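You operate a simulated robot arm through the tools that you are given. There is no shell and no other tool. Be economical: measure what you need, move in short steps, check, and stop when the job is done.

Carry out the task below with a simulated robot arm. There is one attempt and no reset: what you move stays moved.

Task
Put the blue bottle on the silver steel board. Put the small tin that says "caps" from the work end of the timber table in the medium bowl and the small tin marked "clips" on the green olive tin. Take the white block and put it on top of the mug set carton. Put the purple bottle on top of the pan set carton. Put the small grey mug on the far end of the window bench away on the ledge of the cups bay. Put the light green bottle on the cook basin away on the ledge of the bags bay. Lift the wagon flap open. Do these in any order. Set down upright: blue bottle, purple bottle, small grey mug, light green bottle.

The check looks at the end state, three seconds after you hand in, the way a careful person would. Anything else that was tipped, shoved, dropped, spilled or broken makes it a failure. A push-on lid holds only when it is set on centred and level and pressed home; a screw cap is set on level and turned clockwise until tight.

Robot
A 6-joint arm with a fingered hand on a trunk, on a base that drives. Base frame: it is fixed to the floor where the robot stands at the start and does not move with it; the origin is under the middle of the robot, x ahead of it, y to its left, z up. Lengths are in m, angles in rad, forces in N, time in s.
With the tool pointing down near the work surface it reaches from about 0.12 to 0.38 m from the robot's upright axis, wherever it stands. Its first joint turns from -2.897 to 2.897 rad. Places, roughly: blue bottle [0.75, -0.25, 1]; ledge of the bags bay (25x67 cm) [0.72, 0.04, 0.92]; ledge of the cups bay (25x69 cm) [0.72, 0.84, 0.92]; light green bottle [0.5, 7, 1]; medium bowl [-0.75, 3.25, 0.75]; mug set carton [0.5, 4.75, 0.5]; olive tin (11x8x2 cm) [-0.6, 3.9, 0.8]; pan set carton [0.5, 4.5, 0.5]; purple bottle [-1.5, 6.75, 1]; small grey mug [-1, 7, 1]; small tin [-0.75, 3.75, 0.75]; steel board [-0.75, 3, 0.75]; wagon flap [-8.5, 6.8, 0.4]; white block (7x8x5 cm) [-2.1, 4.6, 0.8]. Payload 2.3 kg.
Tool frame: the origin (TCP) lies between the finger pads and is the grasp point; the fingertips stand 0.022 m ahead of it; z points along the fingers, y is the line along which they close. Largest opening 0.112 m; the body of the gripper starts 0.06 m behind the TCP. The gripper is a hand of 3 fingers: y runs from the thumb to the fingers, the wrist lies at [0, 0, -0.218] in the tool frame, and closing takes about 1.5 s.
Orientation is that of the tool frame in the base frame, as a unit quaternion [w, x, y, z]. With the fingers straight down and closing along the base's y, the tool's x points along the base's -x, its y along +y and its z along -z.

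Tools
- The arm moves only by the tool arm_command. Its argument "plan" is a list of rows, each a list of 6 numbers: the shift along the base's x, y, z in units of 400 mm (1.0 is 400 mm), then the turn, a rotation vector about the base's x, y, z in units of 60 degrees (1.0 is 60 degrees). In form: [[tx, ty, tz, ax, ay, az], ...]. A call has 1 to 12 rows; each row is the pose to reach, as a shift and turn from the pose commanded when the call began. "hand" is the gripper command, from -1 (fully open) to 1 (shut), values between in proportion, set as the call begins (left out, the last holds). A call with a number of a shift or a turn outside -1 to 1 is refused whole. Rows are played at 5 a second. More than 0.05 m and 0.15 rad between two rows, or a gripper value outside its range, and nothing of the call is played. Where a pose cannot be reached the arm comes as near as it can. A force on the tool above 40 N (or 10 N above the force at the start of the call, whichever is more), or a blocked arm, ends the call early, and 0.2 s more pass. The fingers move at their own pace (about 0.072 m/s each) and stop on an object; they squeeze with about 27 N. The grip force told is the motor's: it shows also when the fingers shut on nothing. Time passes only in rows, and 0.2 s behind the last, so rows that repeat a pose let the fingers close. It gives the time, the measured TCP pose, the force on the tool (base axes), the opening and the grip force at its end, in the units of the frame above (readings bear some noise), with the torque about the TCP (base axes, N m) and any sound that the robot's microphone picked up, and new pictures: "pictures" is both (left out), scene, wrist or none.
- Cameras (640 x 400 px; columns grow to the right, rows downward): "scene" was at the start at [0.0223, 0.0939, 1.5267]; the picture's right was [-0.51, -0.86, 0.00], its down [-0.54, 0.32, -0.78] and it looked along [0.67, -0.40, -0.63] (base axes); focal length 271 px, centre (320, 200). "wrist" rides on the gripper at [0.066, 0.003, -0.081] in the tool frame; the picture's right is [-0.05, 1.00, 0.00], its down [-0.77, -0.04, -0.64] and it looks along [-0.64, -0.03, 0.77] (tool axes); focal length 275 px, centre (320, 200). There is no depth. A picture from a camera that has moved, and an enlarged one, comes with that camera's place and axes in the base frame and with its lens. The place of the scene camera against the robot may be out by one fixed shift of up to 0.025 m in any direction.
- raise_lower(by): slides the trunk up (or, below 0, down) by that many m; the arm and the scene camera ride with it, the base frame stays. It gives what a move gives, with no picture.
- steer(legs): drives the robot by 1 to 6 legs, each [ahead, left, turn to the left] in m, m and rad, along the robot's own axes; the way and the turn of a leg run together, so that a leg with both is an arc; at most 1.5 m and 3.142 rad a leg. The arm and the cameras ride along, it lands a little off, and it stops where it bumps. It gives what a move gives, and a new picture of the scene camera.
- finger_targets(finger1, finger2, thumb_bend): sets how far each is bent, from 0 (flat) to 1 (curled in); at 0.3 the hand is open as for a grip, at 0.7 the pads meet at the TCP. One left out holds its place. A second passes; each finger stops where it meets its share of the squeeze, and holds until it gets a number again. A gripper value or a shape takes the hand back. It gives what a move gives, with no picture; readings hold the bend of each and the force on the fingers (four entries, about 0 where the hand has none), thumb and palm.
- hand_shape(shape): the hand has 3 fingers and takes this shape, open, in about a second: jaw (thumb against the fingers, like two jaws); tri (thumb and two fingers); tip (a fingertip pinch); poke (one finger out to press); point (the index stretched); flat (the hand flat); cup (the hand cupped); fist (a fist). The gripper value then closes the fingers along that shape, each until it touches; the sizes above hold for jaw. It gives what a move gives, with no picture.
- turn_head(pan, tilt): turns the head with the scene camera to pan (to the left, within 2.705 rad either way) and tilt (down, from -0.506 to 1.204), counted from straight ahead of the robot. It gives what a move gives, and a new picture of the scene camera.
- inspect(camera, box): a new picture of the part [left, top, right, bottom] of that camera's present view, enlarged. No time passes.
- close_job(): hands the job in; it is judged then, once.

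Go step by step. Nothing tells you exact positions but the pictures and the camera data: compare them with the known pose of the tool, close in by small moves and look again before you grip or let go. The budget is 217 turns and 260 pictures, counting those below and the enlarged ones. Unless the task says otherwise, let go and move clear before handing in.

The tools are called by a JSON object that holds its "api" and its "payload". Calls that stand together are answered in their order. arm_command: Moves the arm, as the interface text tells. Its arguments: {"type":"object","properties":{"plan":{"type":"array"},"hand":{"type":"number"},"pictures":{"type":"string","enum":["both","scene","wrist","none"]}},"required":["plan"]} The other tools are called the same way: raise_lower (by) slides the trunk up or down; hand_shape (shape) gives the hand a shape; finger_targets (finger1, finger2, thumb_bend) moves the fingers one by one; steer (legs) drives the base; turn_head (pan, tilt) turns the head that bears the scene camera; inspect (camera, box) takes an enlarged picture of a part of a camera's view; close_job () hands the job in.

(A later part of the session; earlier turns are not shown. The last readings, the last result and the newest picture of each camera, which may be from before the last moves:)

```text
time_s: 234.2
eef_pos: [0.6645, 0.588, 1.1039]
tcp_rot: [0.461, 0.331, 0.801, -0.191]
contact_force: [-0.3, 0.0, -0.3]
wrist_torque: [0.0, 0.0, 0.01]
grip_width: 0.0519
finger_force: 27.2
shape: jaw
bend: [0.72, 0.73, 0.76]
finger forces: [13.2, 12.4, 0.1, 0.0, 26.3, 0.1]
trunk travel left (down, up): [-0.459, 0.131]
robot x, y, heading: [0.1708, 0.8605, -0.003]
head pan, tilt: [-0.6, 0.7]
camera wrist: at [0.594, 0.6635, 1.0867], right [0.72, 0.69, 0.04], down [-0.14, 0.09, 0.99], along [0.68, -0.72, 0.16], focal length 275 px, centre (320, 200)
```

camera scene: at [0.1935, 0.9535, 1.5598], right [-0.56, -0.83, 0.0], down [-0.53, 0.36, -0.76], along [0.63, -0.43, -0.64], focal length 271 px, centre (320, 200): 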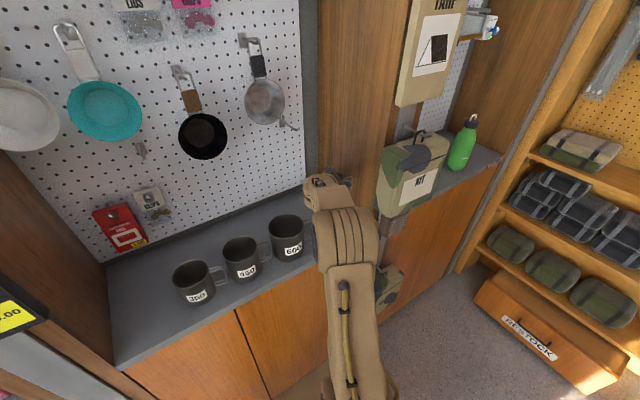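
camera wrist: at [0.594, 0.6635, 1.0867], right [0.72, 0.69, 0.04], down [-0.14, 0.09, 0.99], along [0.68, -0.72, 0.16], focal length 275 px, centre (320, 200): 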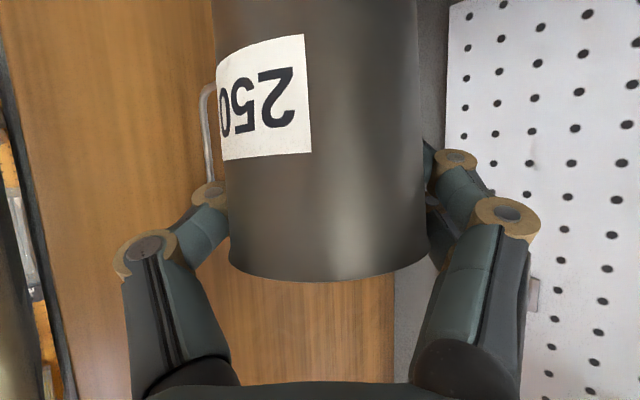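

The hand's left side would crowd the 600 mug's handle. I'll back off, swing the hand to point straight ahead, then come in at y 0.57.

{"api": "steer", "payload": {"legs": [[-0.3, 0, 0]]}}

{"api": "arm_command", "payload": {"plan": [[0, 0.06, 0, 0, 0, 0.125], [0, 0.12, 0, 0, 0, 0.25], [0, 0.18, 0, 0, 0, 0.375], [0, 0.24, 0, 0, 0, 0.5], [0, 0.3, 0, 0, 0, 0.625], [0, 0.35, 0, 0, 0, 0.75], [0, 0.35, 0, 0, 0, 0.75]], "pictures": "scene"}}

```text
time_s: 236.2
eef_pos: [0.3719, 0.591, 1.1022]
tcp_rot: [0.461, 0.329, 0.802, -0.19]
contact_force: [-0.2, -0.4, -1.5]
wrist_torque: [-0.02, 0.02, -0.02]
grip_width: 0.0522
finger_force: 27.0
shape: jaw
bend: [0.72, 0.73, 0.76]
finger forces: [13.3, 12.5, 0.0, 0.0, 26.3, 0.0]
trunk travel left (down, up): [-0.459, 0.131]
robot x, y, heading: [-0.121, 0.8655, 0.003]
head pan, tilt: [-0.6, 0.7]
camera scene: at [-0.1008, 0.953, 1.5598], right [-0.56, -0.83, 0.0], down [-0.53, 0.36, -0.77], along [0.63, -0.43, -0.64], focal length 271 px, centre (320, 200)
```

scene: 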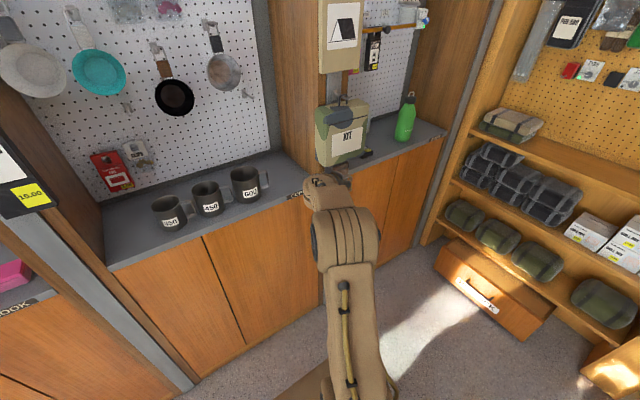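

```text
time_s: 237.8
eef_pos: [0.373, 0.7324, 1.1027]
tcp_rot: [0.5, -0.004, 0.866, 0.002]
contact_force: [0.8, -0.7, -0.1]
wrist_torque: [0.05, 0.02, 0.01]
grip_width: 0.051
finger_force: 27.3
shape: jaw
bend: [0.72, 0.73, 0.76]
finger forces: [13.2, 12.3, 0.1, 0.0, 27.3, 0.0]
out of reach, approached as far as the arm can: row 2, 3, 4, 5
trunk travel left (down, up): [-0.459, 0.131]
robot x, y, heading: [-0.1185, 0.8674, 0.003]
head pan, tilt: [-0.6, 0.7]
camera scene: at [-0.0997, 0.9535, 1.5597], right [-0.56, -0.83, 0.0], down [-0.53, 0.36, -0.76], along [0.63, -0.43, -0.64], focal length 271 px, centre (320, 200)
```

scene: 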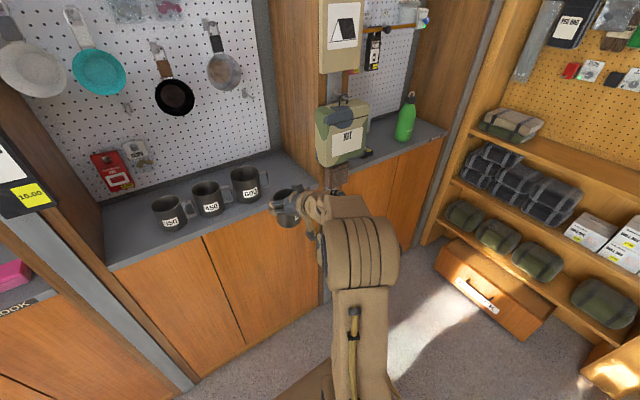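

The hand now points straight ahead. I'll drive in to bring the mug over (0.66, 0.57).

{"api": "steer", "payload": {"legs": [[0, -0.163, 0], [0.285, 0, 0]]}}

{"api": "turn_head", "payload": {"pan": -0.1, "tilt": 0.8}}

```text
time_s: 240.8
eef_pos: [0.6579, 0.5718, 1.1019]
tcp_rot: [0.499, -0.003, 0.866, 0.001]
contact_force: [0.0, -1.1, 0.0]
wrist_torque: [0.02, -0.01, -0.03]
grip_width: 0.0413
finger_force: 28.0
shape: jaw
bend: [0.76, 0.76, 0.76]
finger forces: [10.9, 16.0, 0.0, 0.1, 27.1, 0.1]
trunk travel left (down, up): [-0.459, 0.131]
robot x, y, heading: [0.1642, 0.7055, 0.009]
head pan, tilt: [-0.6, 0.7]
camera scene: at [0.186, 0.7927, 1.5597], right [-0.56, -0.83, 0.0], down [-0.53, 0.36, -0.76], along [0.63, -0.43, -0.64], focal length 271 px, centre (320, 200)
```

scene: 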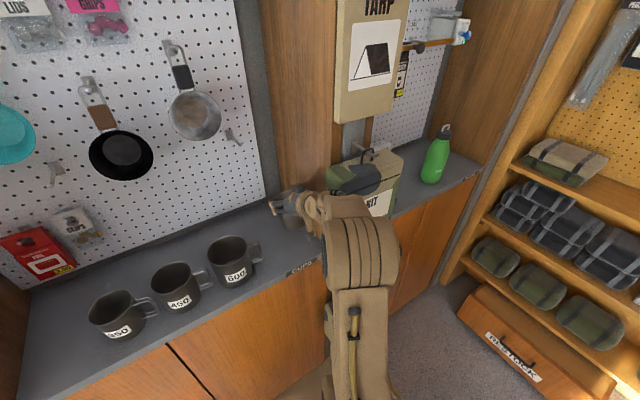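

```text
time_s: 241.8
eef_pos: [0.6576, 0.5714, 1.1027]
tcp_rot: [0.499, -0.003, 0.867, 0.001]
contact_force: [0.1, -0.3, -0.2]
wrist_torque: [0.0, -0.02, -0.01]
grip_width: 0.0418
finger_force: 27.1
shape: jaw
bend: [0.76, 0.76, 0.76]
finger forces: [11.0, 16.0, 0.1, 0.0, 27.0, 0.1]
trunk travel left (down, up): [-0.459, 0.131]
robot x, y, heading: [0.169, 0.7029, 0.001]
head pan, tilt: [-0.099, 0.799]
camera scene: at [0.1951, 0.8326, 1.5515], right [-0.09, -1.0, 0.0], down [-0.71, 0.07, -0.7], along [0.69, -0.07, -0.72], focal length 271 px, centre (320, 200)
```

scene: 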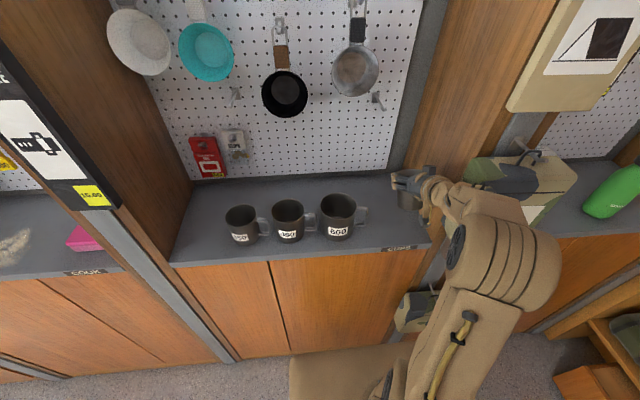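

The grip opening changed a little, so I'll check the mug through the wrist camera.

{"api": "inspect", "payload": {"camera": "wrist", "box": [0, 0, 640, 400]}}

{"api": "inspect", "payload": {"camera": "scene", "box": [360, 120, 520, 260]}}

```text
1.00 times, centred on (320, 200) of wrist (not enlarged: the box is as wide or as high as the picture)
camera zoom: at [0.5563, 0.5746, 1.0859], right [0.01, 1.0, 0.04], down [-0.16, -0.04, 0.99], along [0.99, -0.02, 0.16], focal length 275 px, centre (320, 200)
```

zoom: 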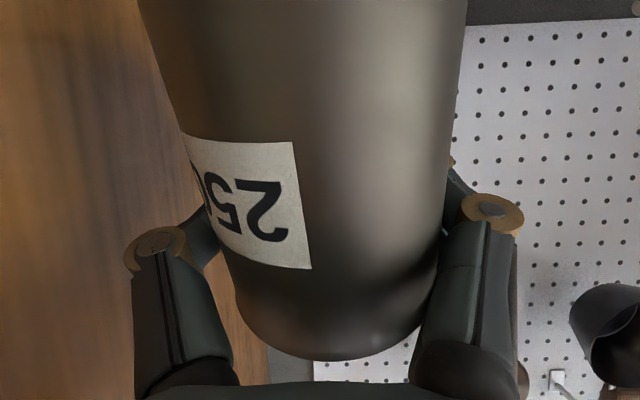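

```text
2.86 times, centred on (440, 190) of scene
camera zoom: at [0.1951, 0.8326, 1.5515], right [-0.09, -1.0, 0.0], down [-0.71, 0.07, -0.7], along [0.69, -0.07, -0.72], focal length 774 px, centre (-23, 229)
```

zoom: 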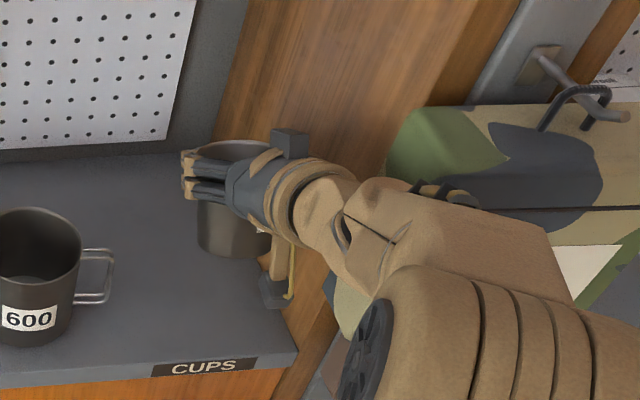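

The mug was pushed back and tilted in the grip, probably by its handle meeting the post. I'll back off and check both it and the KIT bag.

{"api": "steer", "payload": {"legs": [[-0.3, 0.0, 0]]}}

{"api": "turn_head", "payload": {"pan": -0.5, "tilt": 0.6}}

{"api": "inspect", "payload": {"camera": "scene", "box": [230, 130, 410, 260]}}

{"api": "inspect", "payload": {"camera": "wrist", "box": [0, 0, 640, 400]}}

```text
time_s: 243.8
eef_pos: [0.3538, 0.5693, 1.1028]
tcp_rot: [0.499, -0.002, 0.867, 0.001]
contact_force: [-1.1, -0.1, -0.4]
wrist_torque: [0.05, 0.01, -0.01]
grip_width: 0.0407
finger_force: 27.4
shape: jaw
bend: [0.75, 0.76, 0.77]
finger forces: [9.6, 16.5, 0.0, 0.1, 27.5, 0.0]
trunk travel left (down, up): [-0.459, 0.131]
robot x, y, heading: [-0.1342, 0.702, 0.005]
head pan, tilt: [-0.099, 0.799]
camera scene: at [-0.1091, 0.8308, 1.5515], right [-0.09, -1.0, 0.0], down [-0.71, 0.07, -0.7], along [0.69, -0.07, -0.72], focal length 271 px, centre (320, 200)
```

scene: 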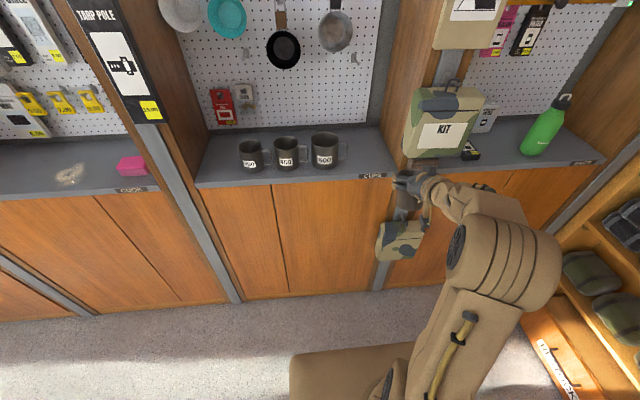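

```text
time_s: 244.7
eef_pos: [0.3554, 0.5689, 1.1021]
tcp_rot: [0.499, -0.003, 0.866, 0.001]
contact_force: [-0.6, 0.3, -0.2]
wrist_torque: [-0.02, -0.05, -0.04]
grip_width: 0.0407
finger_force: 27.4
shape: jaw
bend: [0.75, 0.76, 0.77]
finger forces: [9.5, 16.5, 0.0, 0.0, 27.4, 0.1]
trunk travel left (down, up): [-0.459, 0.131]
robot x, y, heading: [-0.134, 0.698, 0.007]
head pan, tilt: [-0.499, 0.6]
camera scene: at [-0.1108, 0.7966, 1.5683], right [-0.47, -0.88, 0.0], down [-0.5, 0.27, -0.82], along [0.73, -0.39, -0.57], focal length 271 px, centre (320, 200)
```

scene: 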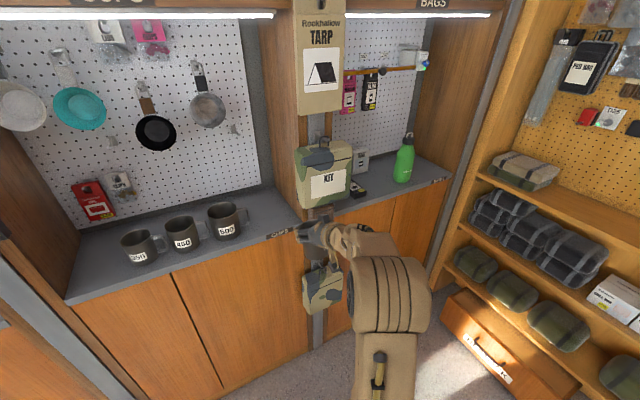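

```text
3.08 times, centred on (320, 195) of scene
camera zoom: at [-0.1108, 0.7966, 1.5683], right [-0.47, -0.88, 0.0], down [-0.5, 0.27, -0.82], along [0.73, -0.39, -0.57], focal length 834 px, centre (320, 215)
```

zoom: 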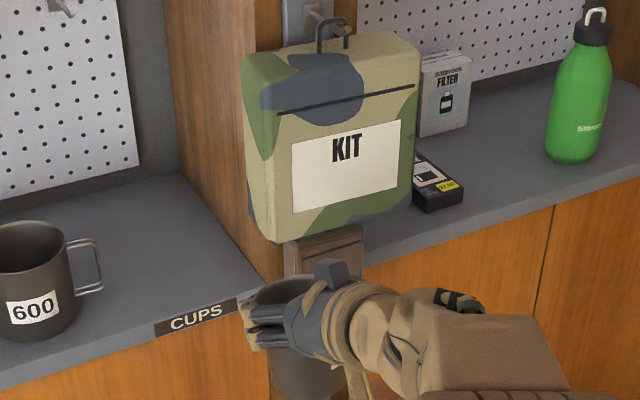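

```text
1.00 times, centred on (320, 200) of wrist (not enlarged: the box is as wide or as high as the picture)
camera zoom: at [0.2523, 0.572, 1.0859], right [0.02, 1.0, 0.04], down [-0.16, -0.04, 0.99], along [0.99, -0.02, 0.16], focal length 275 px, centre (320, 200)
```

zoom: 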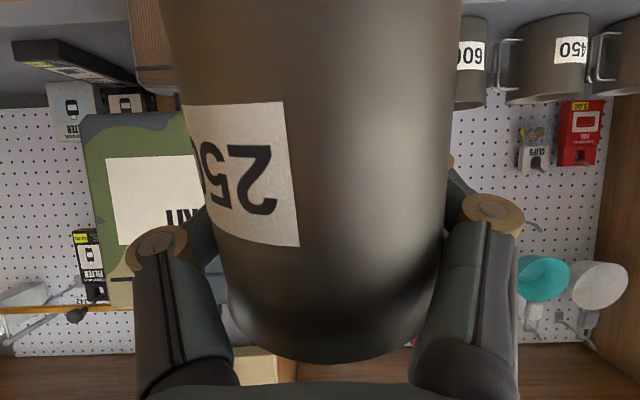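

The KIT bag is undisturbed, but it hangs down to about z 1.09 beside my path. I'll tilt the hand nearly horizontal, which also rights the mug, then lower the trunk and look.

{"api": "arm_command", "payload": {"plan": [[0, 0, 0.04, 0, -0.11, 0], [0, 0, 0.08, 0, -0.22, 0], [0, 0, 0.12, 0, -0.33, 0], [0, 0, 0.15, 0, -0.417, 0], [0, 0, 0.15, 0, -0.417, 0]], "pictures": "none"}}

{"api": "raise_lower", "payload": {"by": -0.12}}

{"api": "turn_head", "payload": {"pan": -0.8, "tilt": 0.7}}

{"api": "inspect", "payload": {"camera": "wrist", "box": [0, 0, 640, 400]}}

```text
time_s: 245.9
eef_pos: [0.354, 0.5662, 1.1625]
tcp_rot: [0.676, -0.003, 0.737, 0.0]
contact_force: [0.5, -0.6, -0.5]
wrist_torque: [-0.01, -0.03, 0.02]
grip_width: 0.0404
finger_force: 27.2
shape: jaw
bend: [0.75, 0.76, 0.77]
finger forces: [9.2, 16.4, 0.0, 0.0, 27.2, 0.0]
trunk travel left (down, up): [-0.459, 0.131]
robot x, y, heading: [-0.1355, 0.7075, 0.006]
head pan, tilt: [-0.499, 0.6]
```

```text
time_s: 247.4
eef_pos: [0.3549, 0.5671, 1.0425]
tcp_rot: [0.675, -0.003, 0.738, 0.001]
contact_force: [-0.1, -0.5, -1.0]
wrist_torque: [-0.01, 0.0, -0.01]
grip_width: 0.0404
finger_force: 26.8
shape: jaw
bend: [0.75, 0.76, 0.77]
finger forces: [9.2, 16.4, 0.0, 0.0, 27.2, 0.0]
trunk travel left (down, up): [-0.339, 0.251]
robot x, y, heading: [-0.1343, 0.7001, 0.006]
head pan, tilt: [-0.499, 0.6]
```

```text
time_s: 248.2
eef_pos: [0.3541, 0.567, 1.0429]
tcp_rot: [0.675, -0.003, 0.738, 0.0]
contact_force: [-0.7, -0.1, -0.6]
wrist_torque: [0.0, 0.01, 0.01]
grip_width: 0.0407
finger_force: 26.9
shape: jaw
bend: [0.75, 0.76, 0.77]
finger forces: [9.3, 16.4, 0.0, 0.0, 27.2, 0.0]
trunk travel left (down, up): [-0.339, 0.251]
robot x, y, heading: [-0.1359, 0.7007, 0.0]
head pan, tilt: [-0.799, 0.7]
camera scene: at [-0.129, 0.7779, 1.4398], right [-0.71, -0.7, 0.0], down [-0.45, 0.46, -0.77], along [0.54, -0.55, -0.64], focal length 271 px, centre (320, 200)
```

scene: 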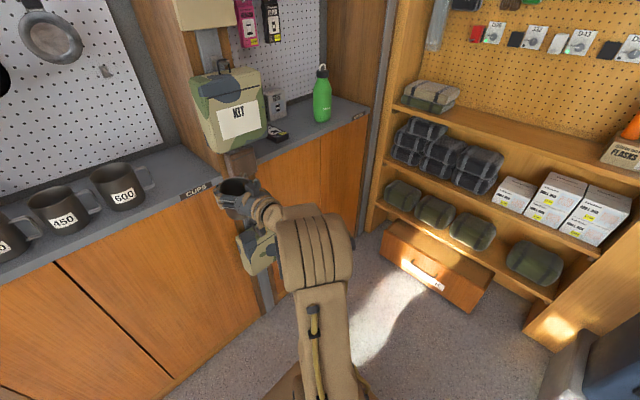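

```text
1.00 times, centred on (320, 200) of wrist (not enlarged: the box is as wide or as high as the picture)
camera zoom: at [0.269, 0.57, 0.9841], right [0.0, 1.0, 0.04], down [-0.56, -0.04, 0.82], along [0.83, -0.02, 0.56], focal length 275 px, centre (320, 200)
```

zoom: 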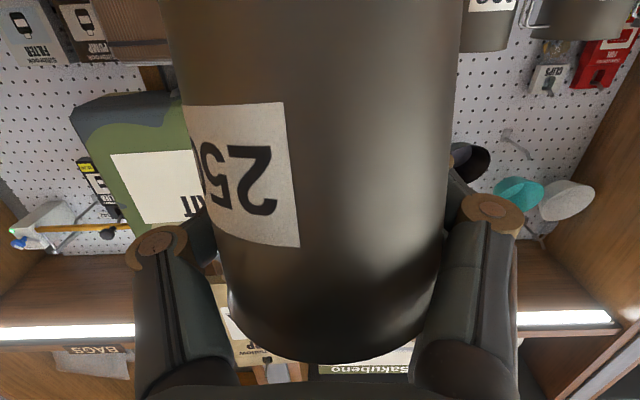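

From the edge lines the mug now leans back about 12°. I'll rotate back by 12° and check in both views.

{"api": "arm_command", "payload": {"plan": [[0, 0, 0, 0, 0.1, 0], [0, 0, 0, 0, 0.2, 0], [0, 0, 0, 0, 0.2, 0]], "pictures": "wrist"}}

{"api": "inspect", "payload": {"camera": "scene", "box": [190, 150, 290, 250]}}

```text
time_s: 249.0
eef_pos: [0.353, 0.568, 1.0434]
tcp_rot: [0.594, -0.003, 0.804, 0.001]
contact_force: [0.6, -0.4, 0.3]
wrist_torque: [0.0, 0.01, -0.03]
grip_width: 0.0405
finger_force: 26.9
shape: jaw
bend: [0.75, 0.76, 0.77]
finger forces: [9.3, 16.3, 0.0, 0.0, 27.1, 0.1]
trunk travel left (down, up): [-0.339, 0.251]
robot x, y, heading: [-0.137, 0.7001, 0.005]
head pan, tilt: [-0.799, 0.7]
camera wrist: at [0.259, 0.5703, 1.0037], right [0.01, 1.0, 0.04], down [-0.38, -0.04, 0.92], along [0.92, -0.02, 0.38], focal length 275 px, centre (320, 200)
```

wrist: 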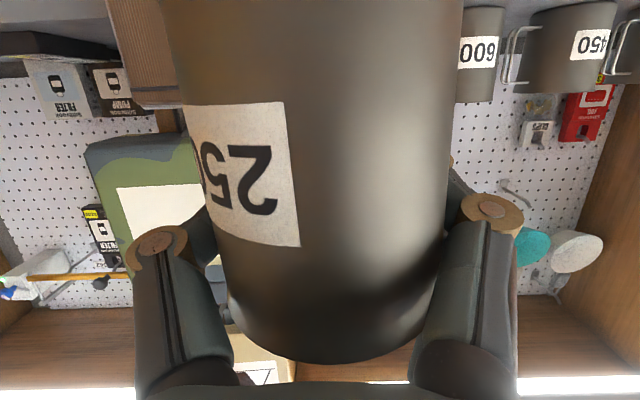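

```text
4.00 times, centred on (240, 200) of scene
camera zoom: at [-0.1291, 0.7778, 1.4398], right [-0.71, -0.7, 0.0], down [-0.45, 0.46, -0.76], along [0.54, -0.55, -0.64], focal length 1084 px, centre (640, 200)
```

zoom: 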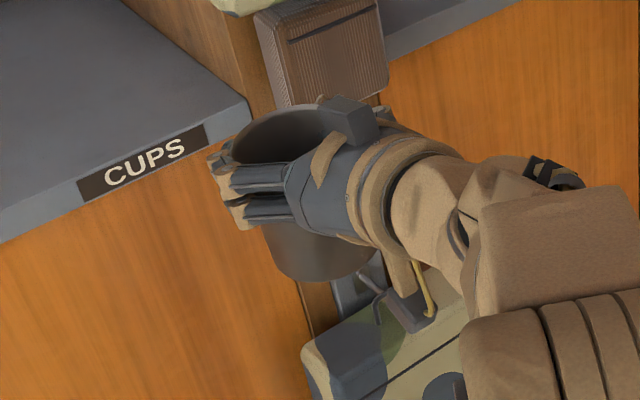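

The mug is upright again, its base about 0.077 below the TCP. I'll lower slightly and drive in at y 0.595.

{"api": "raise_lower", "payload": {"by": -0.02}}

{"api": "steer", "payload": {"legs": [[0.0, 0.03, 0], [0.2, 0, 0]]}}

{"api": "inspect", "payload": {"camera": "wrist", "box": [0, 0, 640, 400]}}

```text
time_s: 249.7
eef_pos: [0.3556, 0.5684, 1.0219]
tcp_rot: [0.594, -0.003, 0.804, 0.001]
contact_force: [0.2, -0.3, -1.3]
wrist_torque: [-0.01, -0.03, 0.03]
grip_width: 0.0406
finger_force: 26.5
shape: jaw
bend: [0.75, 0.76, 0.77]
finger forces: [9.3, 16.3, 0.0, 0.0, 27.1, 0.0]
trunk travel left (down, up): [-0.319, 0.271]
robot x, y, heading: [-0.1361, 0.7011, 0.006]
head pan, tilt: [-0.799, 0.7]
```

```text
time_s: 251.7
eef_pos: [0.5528, 0.597, 1.023]
tcp_rot: [0.594, -0.002, 0.804, 0.001]
contact_force: [0.4, 0.4, -0.5]
wrist_torque: [0.02, 0.0, 0.01]
grip_width: 0.0403
finger_force: 27.2
shape: jaw
bend: [0.75, 0.76, 0.77]
finger forces: [9.5, 16.4, 0.0, 0.1, 27.1, 0.0]
trunk travel left (down, up): [-0.319, 0.271]
robot x, y, heading: [0.0615, 0.7319, 0.008]
head pan, tilt: [-0.799, 0.7]
camera scene: at [0.0705, 0.8079, 1.4198], right [-0.72, -0.7, 0.0], down [-0.45, 0.46, -0.76], along [0.53, -0.55, -0.64], focal length 271 px, centre (320, 200)
```

scene: 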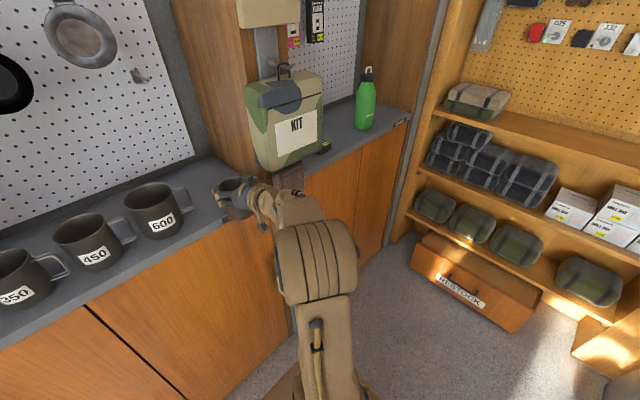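

```text
1.00 times, centred on (320, 200) of wrist (not enlarged: the box is as wide or as high as the picture)
camera zoom: at [0.4577, 0.5992, 0.9833], right [0.01, 1.0, 0.04], down [-0.38, -0.04, 0.92], along [0.92, -0.03, 0.38], focal length 275 px, centre (320, 200)
```

zoom: 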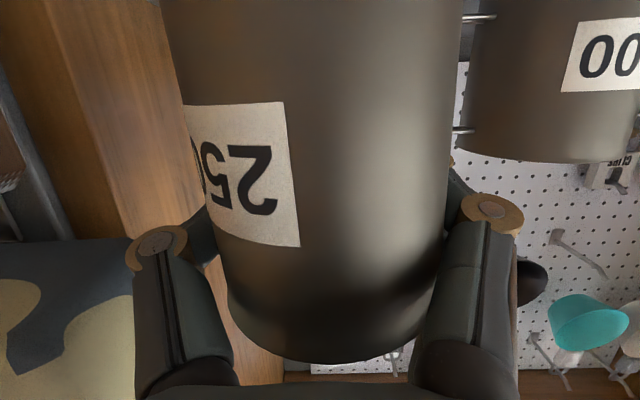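

{"api": "steer", "payload": {"legs": [[0.108, -0.004, 0]]}}

{"api": "inspect", "payload": {"camera": "scene", "box": [100, 120, 320, 260]}}

```text
time_s: 252.9
eef_pos: [0.6626, 0.5931, 1.0223]
tcp_rot: [0.594, -0.002, 0.804, 0.0]
contact_force: [0.3, 0.1, -1.0]
wrist_torque: [0.02, -0.01, 0.01]
grip_width: 0.0405
finger_force: 26.7
shape: jaw
bend: [0.75, 0.76, 0.77]
finger forces: [9.4, 16.3, 0.0, 0.0, 27.2, 0.0]
trunk travel left (down, up): [-0.319, 0.271]
robot x, y, heading: [0.17, 0.7264, 0.006]
head pan, tilt: [-0.799, 0.7]
camera scene: at [0.1792, 0.804, 1.4198], right [-0.71, -0.7, 0.0], down [-0.45, 0.46, -0.76], along [0.53, -0.55, -0.64], focal length 271 px, centre (320, 200)
```

scene: 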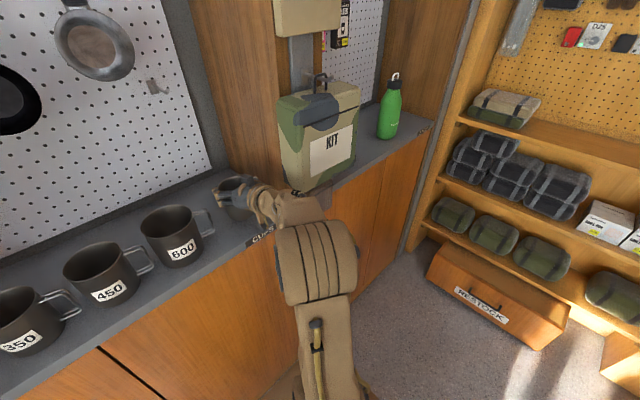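

```text
2.86 times, centred on (210, 190) of scene
camera zoom: at [0.1792, 0.804, 1.4198], right [-0.71, -0.7, 0.0], down [-0.45, 0.46, -0.76], along [0.53, -0.55, -0.64], focal length 774 px, centre (634, 229)
```

zoom: 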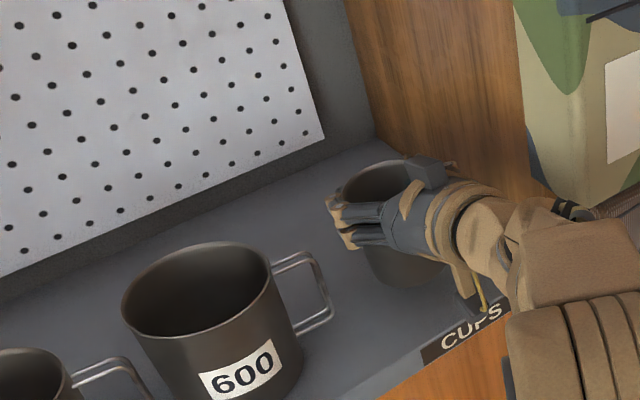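

The mug is over the free spot with clearance. I'll lower it in small steps to contact.

{"api": "arm_command", "payload": {"plan": [[0, 0, -0.02, 0, 0, 0], [0, 0, -0.035, 0, 0, 0], [0, 0, -0.045, 0, 0, 0], [0, 0, -0.053, 0, 0, 0], [0, 0, -0.06, 0, 0, 0], [0, 0, -0.066, 0, 0, 0]], "pictures": "wrist"}}

```text
time_s: 254.3
eef_pos: [0.6622, 0.5929, 0.9961]
tcp_rot: [0.595, -0.002, 0.804, 0.0]
contact_force: [-0.7, -0.2, -0.8]
wrist_torque: [-0.02, 0.01, 0.0]
grip_width: 0.0403
finger_force: 26.9
shape: jaw
bend: [0.75, 0.77, 0.77]
finger forces: [9.4, 16.3, 0.1, 0.0, 27.1, 0.0]
trunk travel left (down, up): [-0.319, 0.271]
robot x, y, heading: [0.1721, 0.7327, 0.001]
head pan, tilt: [-0.799, 0.7]
camera wrist: at [0.5663, 0.5961, 0.9571], right [0.01, 1.0, 0.04], down [-0.38, -0.04, 0.92], along [0.92, -0.03, 0.38], focal length 275 px, centre (320, 200)
```

wrist: 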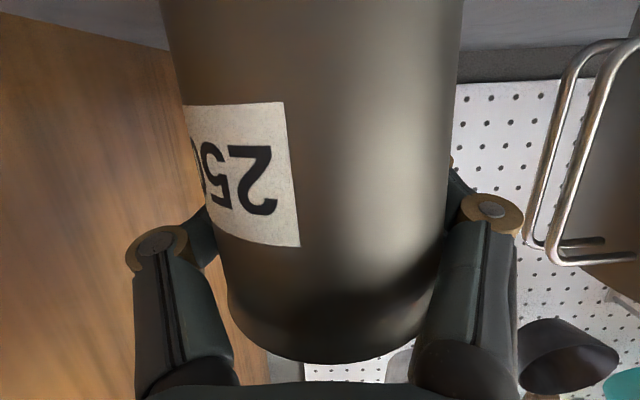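

{"api": "arm_command", "payload": {"plan": [[0, 0, -0.006, 0, 0, 0], [0, 0, -0.012, 0, 0, 0], [0, 0, -0.018, 0, 0, 0], [0, 0, -0.024, 0, 0, 0], [0, 0, -0.03, 0, 0, 0], [0, 0, -0.036, 0, 0, 0], [0, 0, -0.042, 0, 0, 0], [0, 0, -0.048, 0, 0, 0]], "pictures": "wrist"}}

```text
time_s: 255.5
eef_pos: [0.6608, 0.5939, 0.9903]
tcp_rot: [0.6, -0.006, 0.8, -0.001]
contact_force: [0.0, -0.6, 16.0]
wrist_torque: [-0.11, 0.0, 0.02]
grip_width: 0.0402
finger_force: 26.9
shape: jaw
bend: [0.75, 0.77, 0.78]
finger forces: [9.9, 20.2, 0.1, 0.0, 26.5, 0.1]
trunk travel left (down, up): [-0.319, 0.271]
robot x, y, heading: [0.1708, 0.7267, 0.005]
head pan, tilt: [-0.799, 0.7]
stopped in row 6: the force on the tool passed its limit at 43 N (the readings are from after the stop); the commanded pose is now the measured one
camera wrist: at [0.5655, 0.5956, 0.9496], right [0.01, 1.0, 0.04], down [-0.39, -0.03, 0.92], along [0.92, -0.02, 0.39], focal length 275 px, centre (320, 200)
```

wrist: 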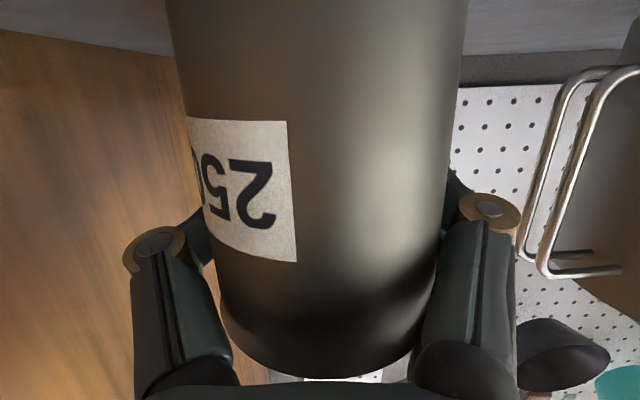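

Contact. Release with a moderate opening, then look.

{"api": "arm_command", "payload": {"plan": [[0, 0, 0, 0, 0, 0], [0, 0, 0, 0, 0, 0], [0, 0, 0, 0, 0, 0], [0, 0, 0, 0, 0, 0], [0, 0, 0, 0, 0, 0]], "hand": -0.6, "pictures": "wrist"}}

{"api": "inspect", "payload": {"camera": "scene", "box": [150, 140, 290, 240]}}

```text
time_s: 256.7
eef_pos: [0.6628, 0.5921, 0.9869]
tcp_rot: [0.597, -0.003, 0.802, -0.002]
contact_force: [0.7, 0.7, 0.0]
wrist_torque: [0.01, 0.02, 0.0]
grip_width: 0.0894
finger_force: 0.0
shape: jaw
bend: [0.59, 0.59, 0.55]
finger forces: [0.1, 0.1, 0.0, 0.0, 0.2, 0.1]
trunk travel left (down, up): [-0.319, 0.271]
robot x, y, heading: [0.171, 0.7245, 0.002]
head pan, tilt: [-0.799, 0.7]
camera wrist: at [0.5668, 0.5955, 0.9475], right [0.01, 1.0, 0.04], down [-0.39, -0.03, 0.92], along [0.92, -0.02, 0.39], focal length 275 px, centre (320, 200)
```

wrist: 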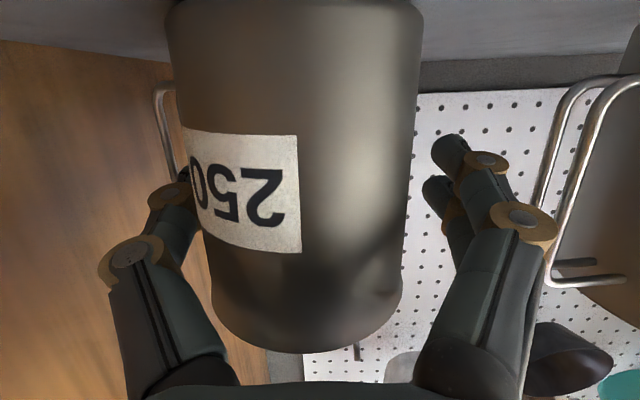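

```text
4.00 times, centred on (220, 190) of scene
camera zoom: at [0.1781, 0.8041, 1.4197], right [-0.71, -0.7, 0.0], down [-0.45, 0.46, -0.77], along [0.54, -0.55, -0.64], focal length 1084 px, centre (720, 240)
```

zoom: 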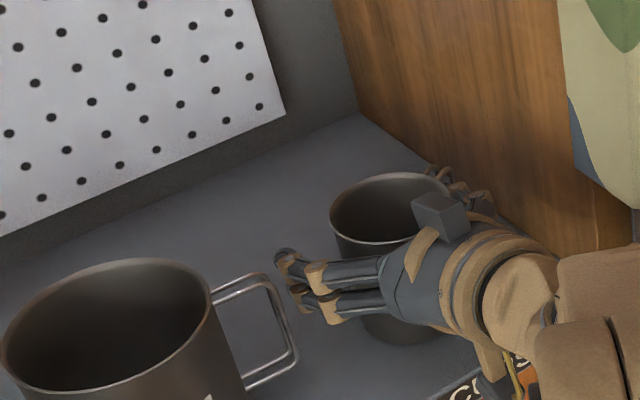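

The mug stands upright. I'll open a little more and withdraw straight back slowly.

{"api": "arm_command", "payload": {"plan": [[-0.01, -0.006, 0, 0, 0, 0], [-0.03, -0.006, 0, 0, 0, 0], [-0.06, -0.003, 0.01, 0, 0, 0], [-0.1, 0, 0.02, 0, 0, 0], [-0.14, 0, 0.03, 0, 0, 0]], "hand": -0.75, "pictures": "wrist"}}

{"api": "steer", "payload": {"legs": [[-0.3, 0, 0]]}}

```text
time_s: 257.9
eef_pos: [0.607, 0.5922, 0.9983]
tcp_rot: [0.597, -0.004, 0.802, -0.001]
contact_force: [-0.2, 0.8, -0.2]
wrist_torque: [0.01, 0.0, 0.0]
grip_width: 0.0976
finger_force: 0.0
shape: jaw
bend: [0.51, 0.51, 0.47]
finger forces: [0.1, 0.0, 0.1, 0.0, 0.0, 0.0]
trunk travel left (down, up): [-0.319, 0.271]
robot x, y, heading: [0.1697, 0.7272, 0.001]
head pan, tilt: [-0.799, 0.7]
camera wrist: at [0.5125, 0.5953, 0.9583], right [0.01, 1.0, 0.04], down [-0.39, -0.03, 0.92], along [0.92, -0.02, 0.39], focal length 275 px, centre (320, 200)
```

wrist: 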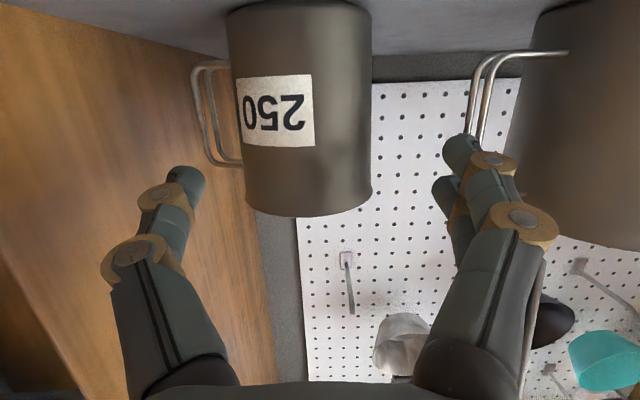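

```text
time_s: 259.9
eef_pos: [0.3064, 0.5916, 0.9983]
tcp_rot: [0.598, -0.005, 0.802, 0.0]
contact_force: [0.8, 0.3, -0.4]
wrist_torque: [-0.02, -0.05, 0.05]
grip_width: 0.0977
finger_force: 0.0
shape: jaw
bend: [0.51, 0.51, 0.47]
finger forces: [0.0, 0.0, 0.0, 0.0, 0.0, 0.1]
trunk travel left (down, up): [-0.319, 0.271]
robot x, y, heading: [-0.1323, 0.7252, 0.009]
head pan, tilt: [-0.799, 0.7]
camera scene: at [-0.125, 0.8028, 1.4198], right [-0.71, -0.7, 0.0], down [-0.45, 0.46, -0.77], along [0.54, -0.55, -0.64], focal length 271 px, centre (320, 200)
```

scene: 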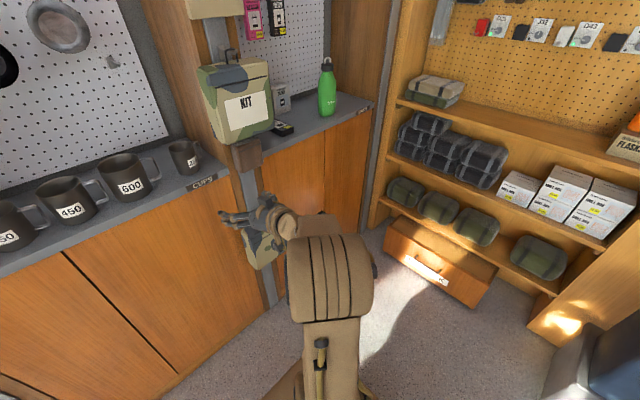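

The small grey mug is placed. Next comes the light green bottle: I'll set the hand to a 45° tilt, raise the trunk and drive north.

{"api": "arm_command", "payload": {"plan": [[0, 0, 0, 0, 0.12, 0], [0, 0, 0, 0, 0.24, 0], [0, 0, 0, 0, 0.36, 0], [0, 0, 0, 0, 0.475, 0]], "hand": -1, "pictures": "none"}}

{"api": "raise_lower", "payload": {"by": 0.18}}

{"api": "steer", "payload": {"legs": [[0, 0, 1.56], [1.5, -0.1, 0], [1.5, 0, 0]]}}

```text
time_s: 260.9
eef_pos: [0.3064, 0.5918, 0.9982]
tcp_rot: [0.382, -0.004, 0.924, 0.0]
contact_force: [0.5, 0.3, -0.8]
wrist_torque: [0.01, -0.02, 0.05]
grip_width: 0.1119
finger_force: 0.1
shape: jaw
bend: [0.3, 0.3, 0.3]
finger forces: [0.0, 0.1, 0.0, 0.1, 0.0, 0.0]
trunk travel left (down, up): [-0.319, 0.271]
robot x, y, heading: [-0.1331, 0.7272, 0.003]
head pan, tilt: [-0.799, 0.7]
```

```text
time_s: 262.9
eef_pos: [0.3074, 0.5917, 1.1781]
tcp_rot: [0.381, -0.004, 0.924, 0.001]
contact_force: [0.0, 0.2, -0.3]
wrist_torque: [-0.01, 0.02, 0.02]
grip_width: 0.1123
finger_force: 0.2
shape: jaw
bend: [0.3, 0.3, 0.3]
finger forces: [0.0, 0.0, 0.0, 0.1, 0.1, 0.1]
trunk travel left (down, up): [-0.499, 0.091]
robot x, y, heading: [-0.1313, 0.727, 0.003]
head pan, tilt: [-0.799, 0.7]
```

```text
refused: leg 2 is longer than a leg can be; nothing moved
```

{"api": "steer", "payload": {"legs": [[0, 0, 1.56], [1.45, -0.1, 0], [1.5, 0, 0]]}}

```text
time_s: 280.6
eef_pos: [0.2859, 4.0236, 1.1776]
tcp_rot: [0.278, -0.634, 0.672, 0.261]
contact_force: [-0.3, -0.2, 0.1]
wrist_torque: [0.01, -0.01, 0.01]
grip_width: 0.1118
finger_force: 0.0
shape: jaw
bend: [0.3, 0.3, 0.3]
finger forces: [0.0, 0.0, 0.0, 0.0, 0.0, 0.0]
trunk travel left (down, up): [-0.499, 0.091]
robot x, y, heading: [0.1237, 3.5961, 1.503]
head pan, tilt: [-0.799, 0.7]
camera scene: at [0.0508, 3.5969, 1.5998], right [0.65, -0.76, 0.0], down [-0.49, -0.42, -0.76], along [0.58, 0.5, -0.64], focal length 271 px, centre (320, 200)
```

scene: 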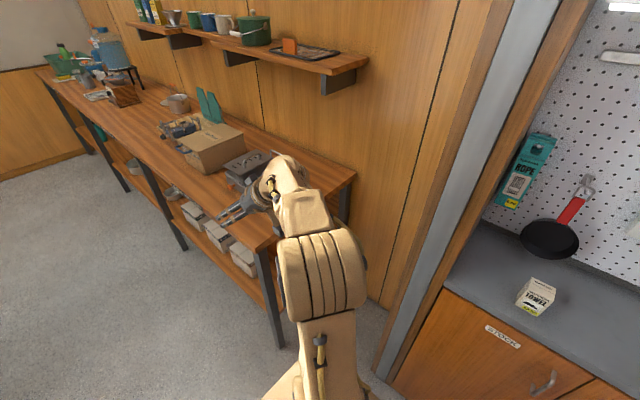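

I'm drifting right; I'll correct and go on north, turning before the wall.

{"api": "steer", "payload": {"legs": [[0, 0, 0.068], [1.4, 0.27, 0], [1.4, 0, 0]]}}

{"api": "steer", "payload": {"legs": [[0, 0, -1.571], [0, 0.4, 0]]}}

```text
time_s: 294.8
eef_pos: [-0.2151, 6.8514, 1.1783]
tcp_rot: [-0.253, 0.692, -0.613, -0.285]
contact_force: [-0.1, 0.4, 0.5]
wrist_torque: [-0.01, 0.01, -0.03]
grip_width: 0.1121
finger_force: 0.0
shape: jaw
bend: [0.3, 0.3, 0.3]
finger forces: [0.1, 0.0, 0.0, 0.1, 0.1, 0.1]
trunk travel left (down, up): [-0.499, 0.091]
robot x, y, heading: [-0.3025, 6.4013, 1.684]
head pan, tilt: [-0.799, 0.7]
camera scene: at [-0.372, 6.389, 1.5998], right [0.77, -0.63, 0.0], down [-0.41, -0.5, -0.76], along [0.48, 0.59, -0.64], focal length 271 px, centre (320, 200)
```

scene: 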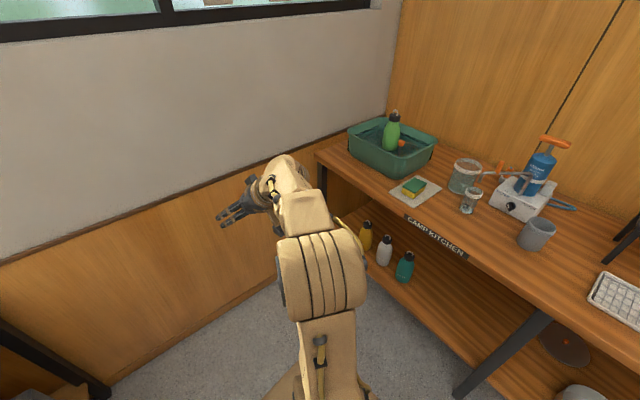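

```text
time_s: 301.1
eef_pos: [0.0996, 6.7183, 1.1789]
tcp_rot: [0.38, -0.064, 0.922, 0.026]
contact_force: [0.5, 0.9, 0.1]
wrist_torque: [0.01, -0.01, -0.01]
grip_width: 0.1118
finger_force: 0.0
shape: jaw
bend: [0.3, 0.3, 0.3]
finger forces: [0.0, 0.0, 0.0, 0.0, 0.0, 0.1]
trunk travel left (down, up): [-0.499, 0.091]
robot x, y, heading: [-0.3528, 6.7944, 0.133]
head pan, tilt: [-0.799, 0.7]
camera scene: at [-0.3555, 6.8713, 1.5997], right [-0.62, -0.79, 0.0], down [-0.51, 0.4, -0.77], along [0.6, -0.47, -0.64], focal length 271 px, centre (320, 200)
```

scene: 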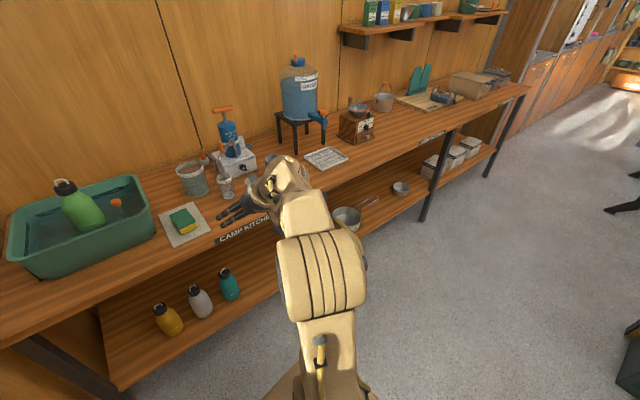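

The bottle's cap is at about (0.57, 7.08, 1.12). I'll square up and approach the bench, then bring the hand near it.

{"api": "steer", "payload": {"legs": [[0, 0, -0.133], [0, 0.17, 0], [0.41, 0, 0]]}}

{"api": "arm_command", "payload": {"plan": [[-0.02, 0.1, 0.03, 0, 0, 0], [-0.03, 0.2, 0.05, 0, 0, 0], [-0.03, 0.3, 0.05, 0, 0, 0], [-0.03, 0.4, 0.05, 0, 0, 0], [-0.03, 0.5, 0.05, 0, 0, 0], [-0.03, 0.57, 0.05, 0, 0, 0], [-0.03, 0.57, 0.05, 0, 0, 0]], "pictures": "wrist"}}

```text
time_s: 305.2
eef_pos: [0.4904, 6.8309, 1.1777]
tcp_rot: [0.382, -0.005, 0.924, 0.001]
contact_force: [0.5, 0.2, 0.2]
wrist_torque: [0.03, -0.01, 0.01]
grip_width: 0.1118
finger_force: 0.1
shape: jaw
bend: [0.3, 0.3, 0.3]
finger forces: [0.1, 0.0, 0.1, 0.0, 0.0, 0.1]
trunk travel left (down, up): [-0.499, 0.091]
robot x, y, heading: [0.0516, 6.964, 0.009]
head pan, tilt: [-0.799, 0.7]
camera scene: at [0.0599, 7.0417, 1.5998], right [-0.71, -0.7, 0.0], down [-0.45, 0.46, -0.76], along [0.54, -0.55, -0.64], focal length 271 px, centre (320, 200)
```

scene: 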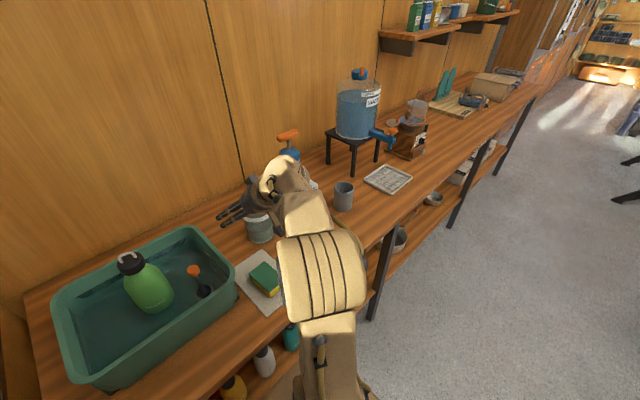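

```text
time_s: 306.9
eef_pos: [0.4812, 6.9703, 1.2078]
tcp_rot: [0.38, -0.011, 0.925, 0.018]
contact_force: [1.0, -0.4, 0.1]
wrist_torque: [-0.02, 0.0, -0.01]
grip_width: 0.1119
finger_force: 0.0
shape: jaw
bend: [0.3, 0.3, 0.3]
finger forces: [0.0, 0.0, 0.0, 0.0, 0.0, 0.0]
out of reach, approached as far as the arm can: row 4, 5, 6, 7
trunk travel left (down, up): [-0.499, 0.091]
robot x, y, heading: [0.0485, 6.9674, 0.011]
head pan, tilt: [-0.799, 0.7]
camera wrist: at [0.3772, 6.9693, 1.2186], right [0.0, 1.0, 0.06], down [0.1, -0.06, 0.99], along [0.99, 0.01, -0.1], focal length 275 px, centre (320, 200)
```

wrist: 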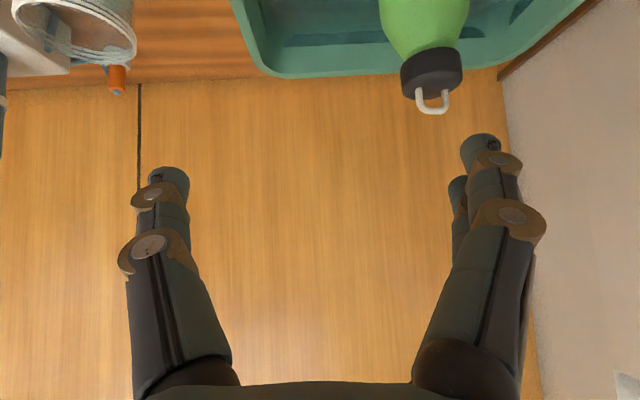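

The arm can't swing left here. The bottle's cap is at (0.61, 7.08, 1.09), so I'll strafe left 0.12 m and creep ahead.

{"api": "steer", "payload": {"legs": [[0, 0.12, 0], [0.06, 0, 0]]}}

{"api": "arm_command", "payload": {"plan": [[0, 0, 0, 0, 0, 0]], "pictures": "wrist"}}

```text
time_s: 308.7
eef_pos: [0.5402, 7.093, 1.2074]
tcp_rot: [0.379, -0.012, 0.925, 0.019]
contact_force: [-0.1, 0.5, 0.5]
wrist_torque: [0.02, -0.01, -0.02]
grip_width: 0.1118
finger_force: 0.0
shape: jaw
bend: [0.3, 0.3, 0.3]
finger forces: [0.0, 0.1, 0.1, 0.0, 0.0, 0.0]
trunk travel left (down, up): [-0.499, 0.091]
robot x, y, heading: [0.1111, 7.0863, 0.01]
head pan, tilt: [-0.799, 0.7]
camera scene: at [0.12, 7.1641, 1.5997], right [-0.71, -0.7, 0.0], down [-0.45, 0.46, -0.76], along [0.54, -0.55, -0.64], focal length 271 px, centre (320, 200)
```

scene: 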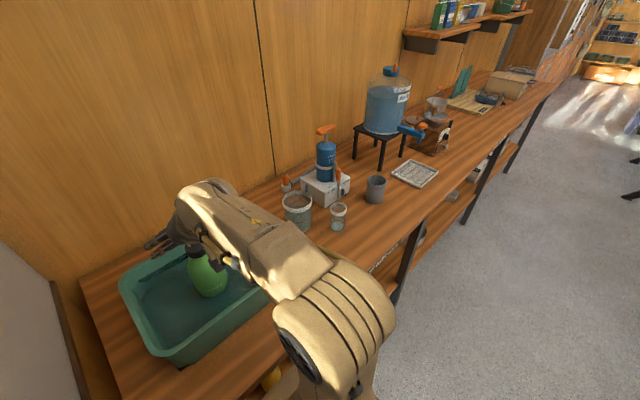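

```text
time_s: 309.1
eef_pos: [0.5408, 7.0916, 1.2075]
tcp_rot: [0.38, -0.012, 0.925, 0.019]
contact_force: [0.2, -0.8, -0.4]
wrist_torque: [0.01, 0.03, -0.01]
grip_width: 0.1118
finger_force: 0.0
shape: jaw
bend: [0.3, 0.3, 0.3]
finger forces: [0.0, 0.1, 0.0, 0.1, 0.0, 0.1]
trunk travel left (down, up): [-0.499, 0.091]
robot x, y, heading: [0.1097, 7.0859, 0.008]
head pan, tilt: [-0.799, 0.7]
camera wrist: at [0.4364, 7.0917, 1.2186], right [0.0, 1.0, 0.06], down [0.1, -0.06, 0.99], along [0.99, 0.01, -0.1], focal length 275 px, centre (320, 200)
```

wrist: 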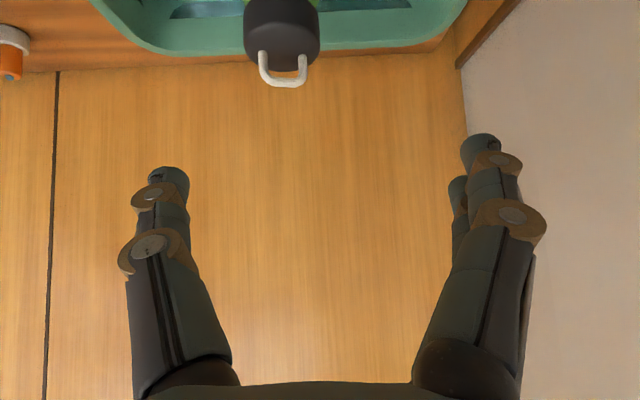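

The cap is at (0.617, 7.075, 1.085). I'll move in along a slant and check.

{"api": "arm_command", "payload": {"plan": [[0.03, -0.041, -0.06, 0, 0, 0], [0.07, -0.041, -0.13, 0, 0, 0], [0.12, -0.041, -0.2, 0, 0, 0], [0.17, -0.041, -0.26, 0, 0, 0], [0.188, -0.041, -0.29, 0, 0, 0], [0.188, -0.041, -0.29, 0, 0, 0]], "pictures": "wrist"}}

```text
time_s: 310.5
eef_pos: [0.6167, 7.0768, 1.0927]
tcp_rot: [0.38, -0.012, 0.925, 0.018]
contact_force: [1.2, 0.2, 0.3]
wrist_torque: [-0.02, -0.01, 0.01]
grip_width: 0.1121
finger_force: 0.0
shape: jaw
bend: [0.3, 0.3, 0.3]
finger forces: [0.0, 0.1, 0.0, 0.0, 0.0, 0.0]
trunk travel left (down, up): [-0.499, 0.091]
robot x, y, heading: [0.1118, 7.0879, 0.003]
head pan, tilt: [-0.799, 0.7]
camera wrist: at [0.5127, 7.076, 1.1033], right [0.0, 1.0, 0.06], down [0.1, -0.06, 0.99], along [0.99, 0.01, -0.1], focal length 275 px, centre (320, 200)
```

wrist: 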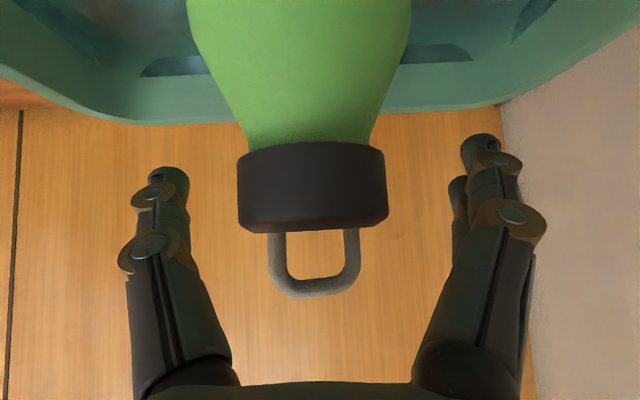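

Perfectly centred. Close and lift.

{"api": "arm_command", "payload": {"plan": [[0, 0, -0.005, 0, 0, 0], [0, 0, -0.005, 0, 0, 0], [0, 0, -0.005, 0, 0, 0], [0, 0, -0.005, 0, 0, 0], [0, 0, -0.005, 0, 0, 0], [0, 0, -0.005, 0, 0, 0], [0, 0, -0.005, 0, 0, 0], [0, 0, 0.05, 0, 0, 0], [-0.01, 0, 0.1, 0, 0, 0]], "hand": 1, "pictures": "none"}}

{"api": "raise_lower", "payload": {"by": 0.09}}

{"api": "inspect", "payload": {"camera": "wrist", "box": [0, 0, 640, 400]}}

```text
time_s: 312.5
eef_pos: [0.6115, 7.0765, 1.1339]
tcp_rot: [0.38, -0.012, 0.925, 0.019]
contact_force: [0.2, -0.3, -0.1]
wrist_torque: [-0.01, 0.04, 0.01]
grip_width: 0.0
finger_force: 27.1
shape: jaw
bend: [0.73, 0.67, 0.78]
finger forces: [0.1, 0.0, 0.0, 0.0, 0.1, 0.1]
trunk travel left (down, up): [-0.499, 0.091]
robot x, y, heading: [0.1098, 7.0894, 0.008]
head pan, tilt: [-0.799, 0.7]
```

```text
time_s: 313.7
eef_pos: [0.6103, 7.0757, 1.2238]
tcp_rot: [0.38, -0.012, 0.925, 0.019]
contact_force: [-0.1, 0.1, 0.5]
wrist_torque: [0.0, 0.03, -0.01]
grip_width: 0.0
finger_force: 26.8
shape: jaw
bend: [0.73, 0.67, 0.78]
finger forces: [0.0, 0.0, 0.0, 0.0, 0.0, 0.0]
trunk travel left (down, up): [-0.589, 0.001]
robot x, y, heading: [0.1105, 7.0879, 0.007]
head pan, tilt: [-0.799, 0.7]
```

```text
1.00 times, centred on (320, 200) of wrist (not enlarged: the box is as wide or as high as the picture)
camera zoom: at [0.508, 7.0761, 1.2347], right [0.0, 1.0, 0.06], down [0.1, -0.06, 0.99], along [0.99, 0.01, -0.1], focal length 275 px, centre (320, 200)
```

zoom: 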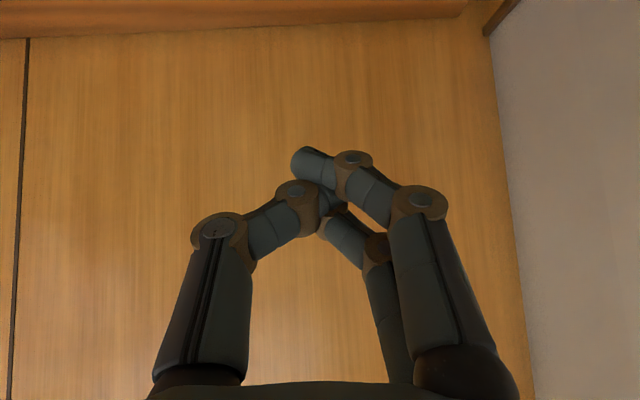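

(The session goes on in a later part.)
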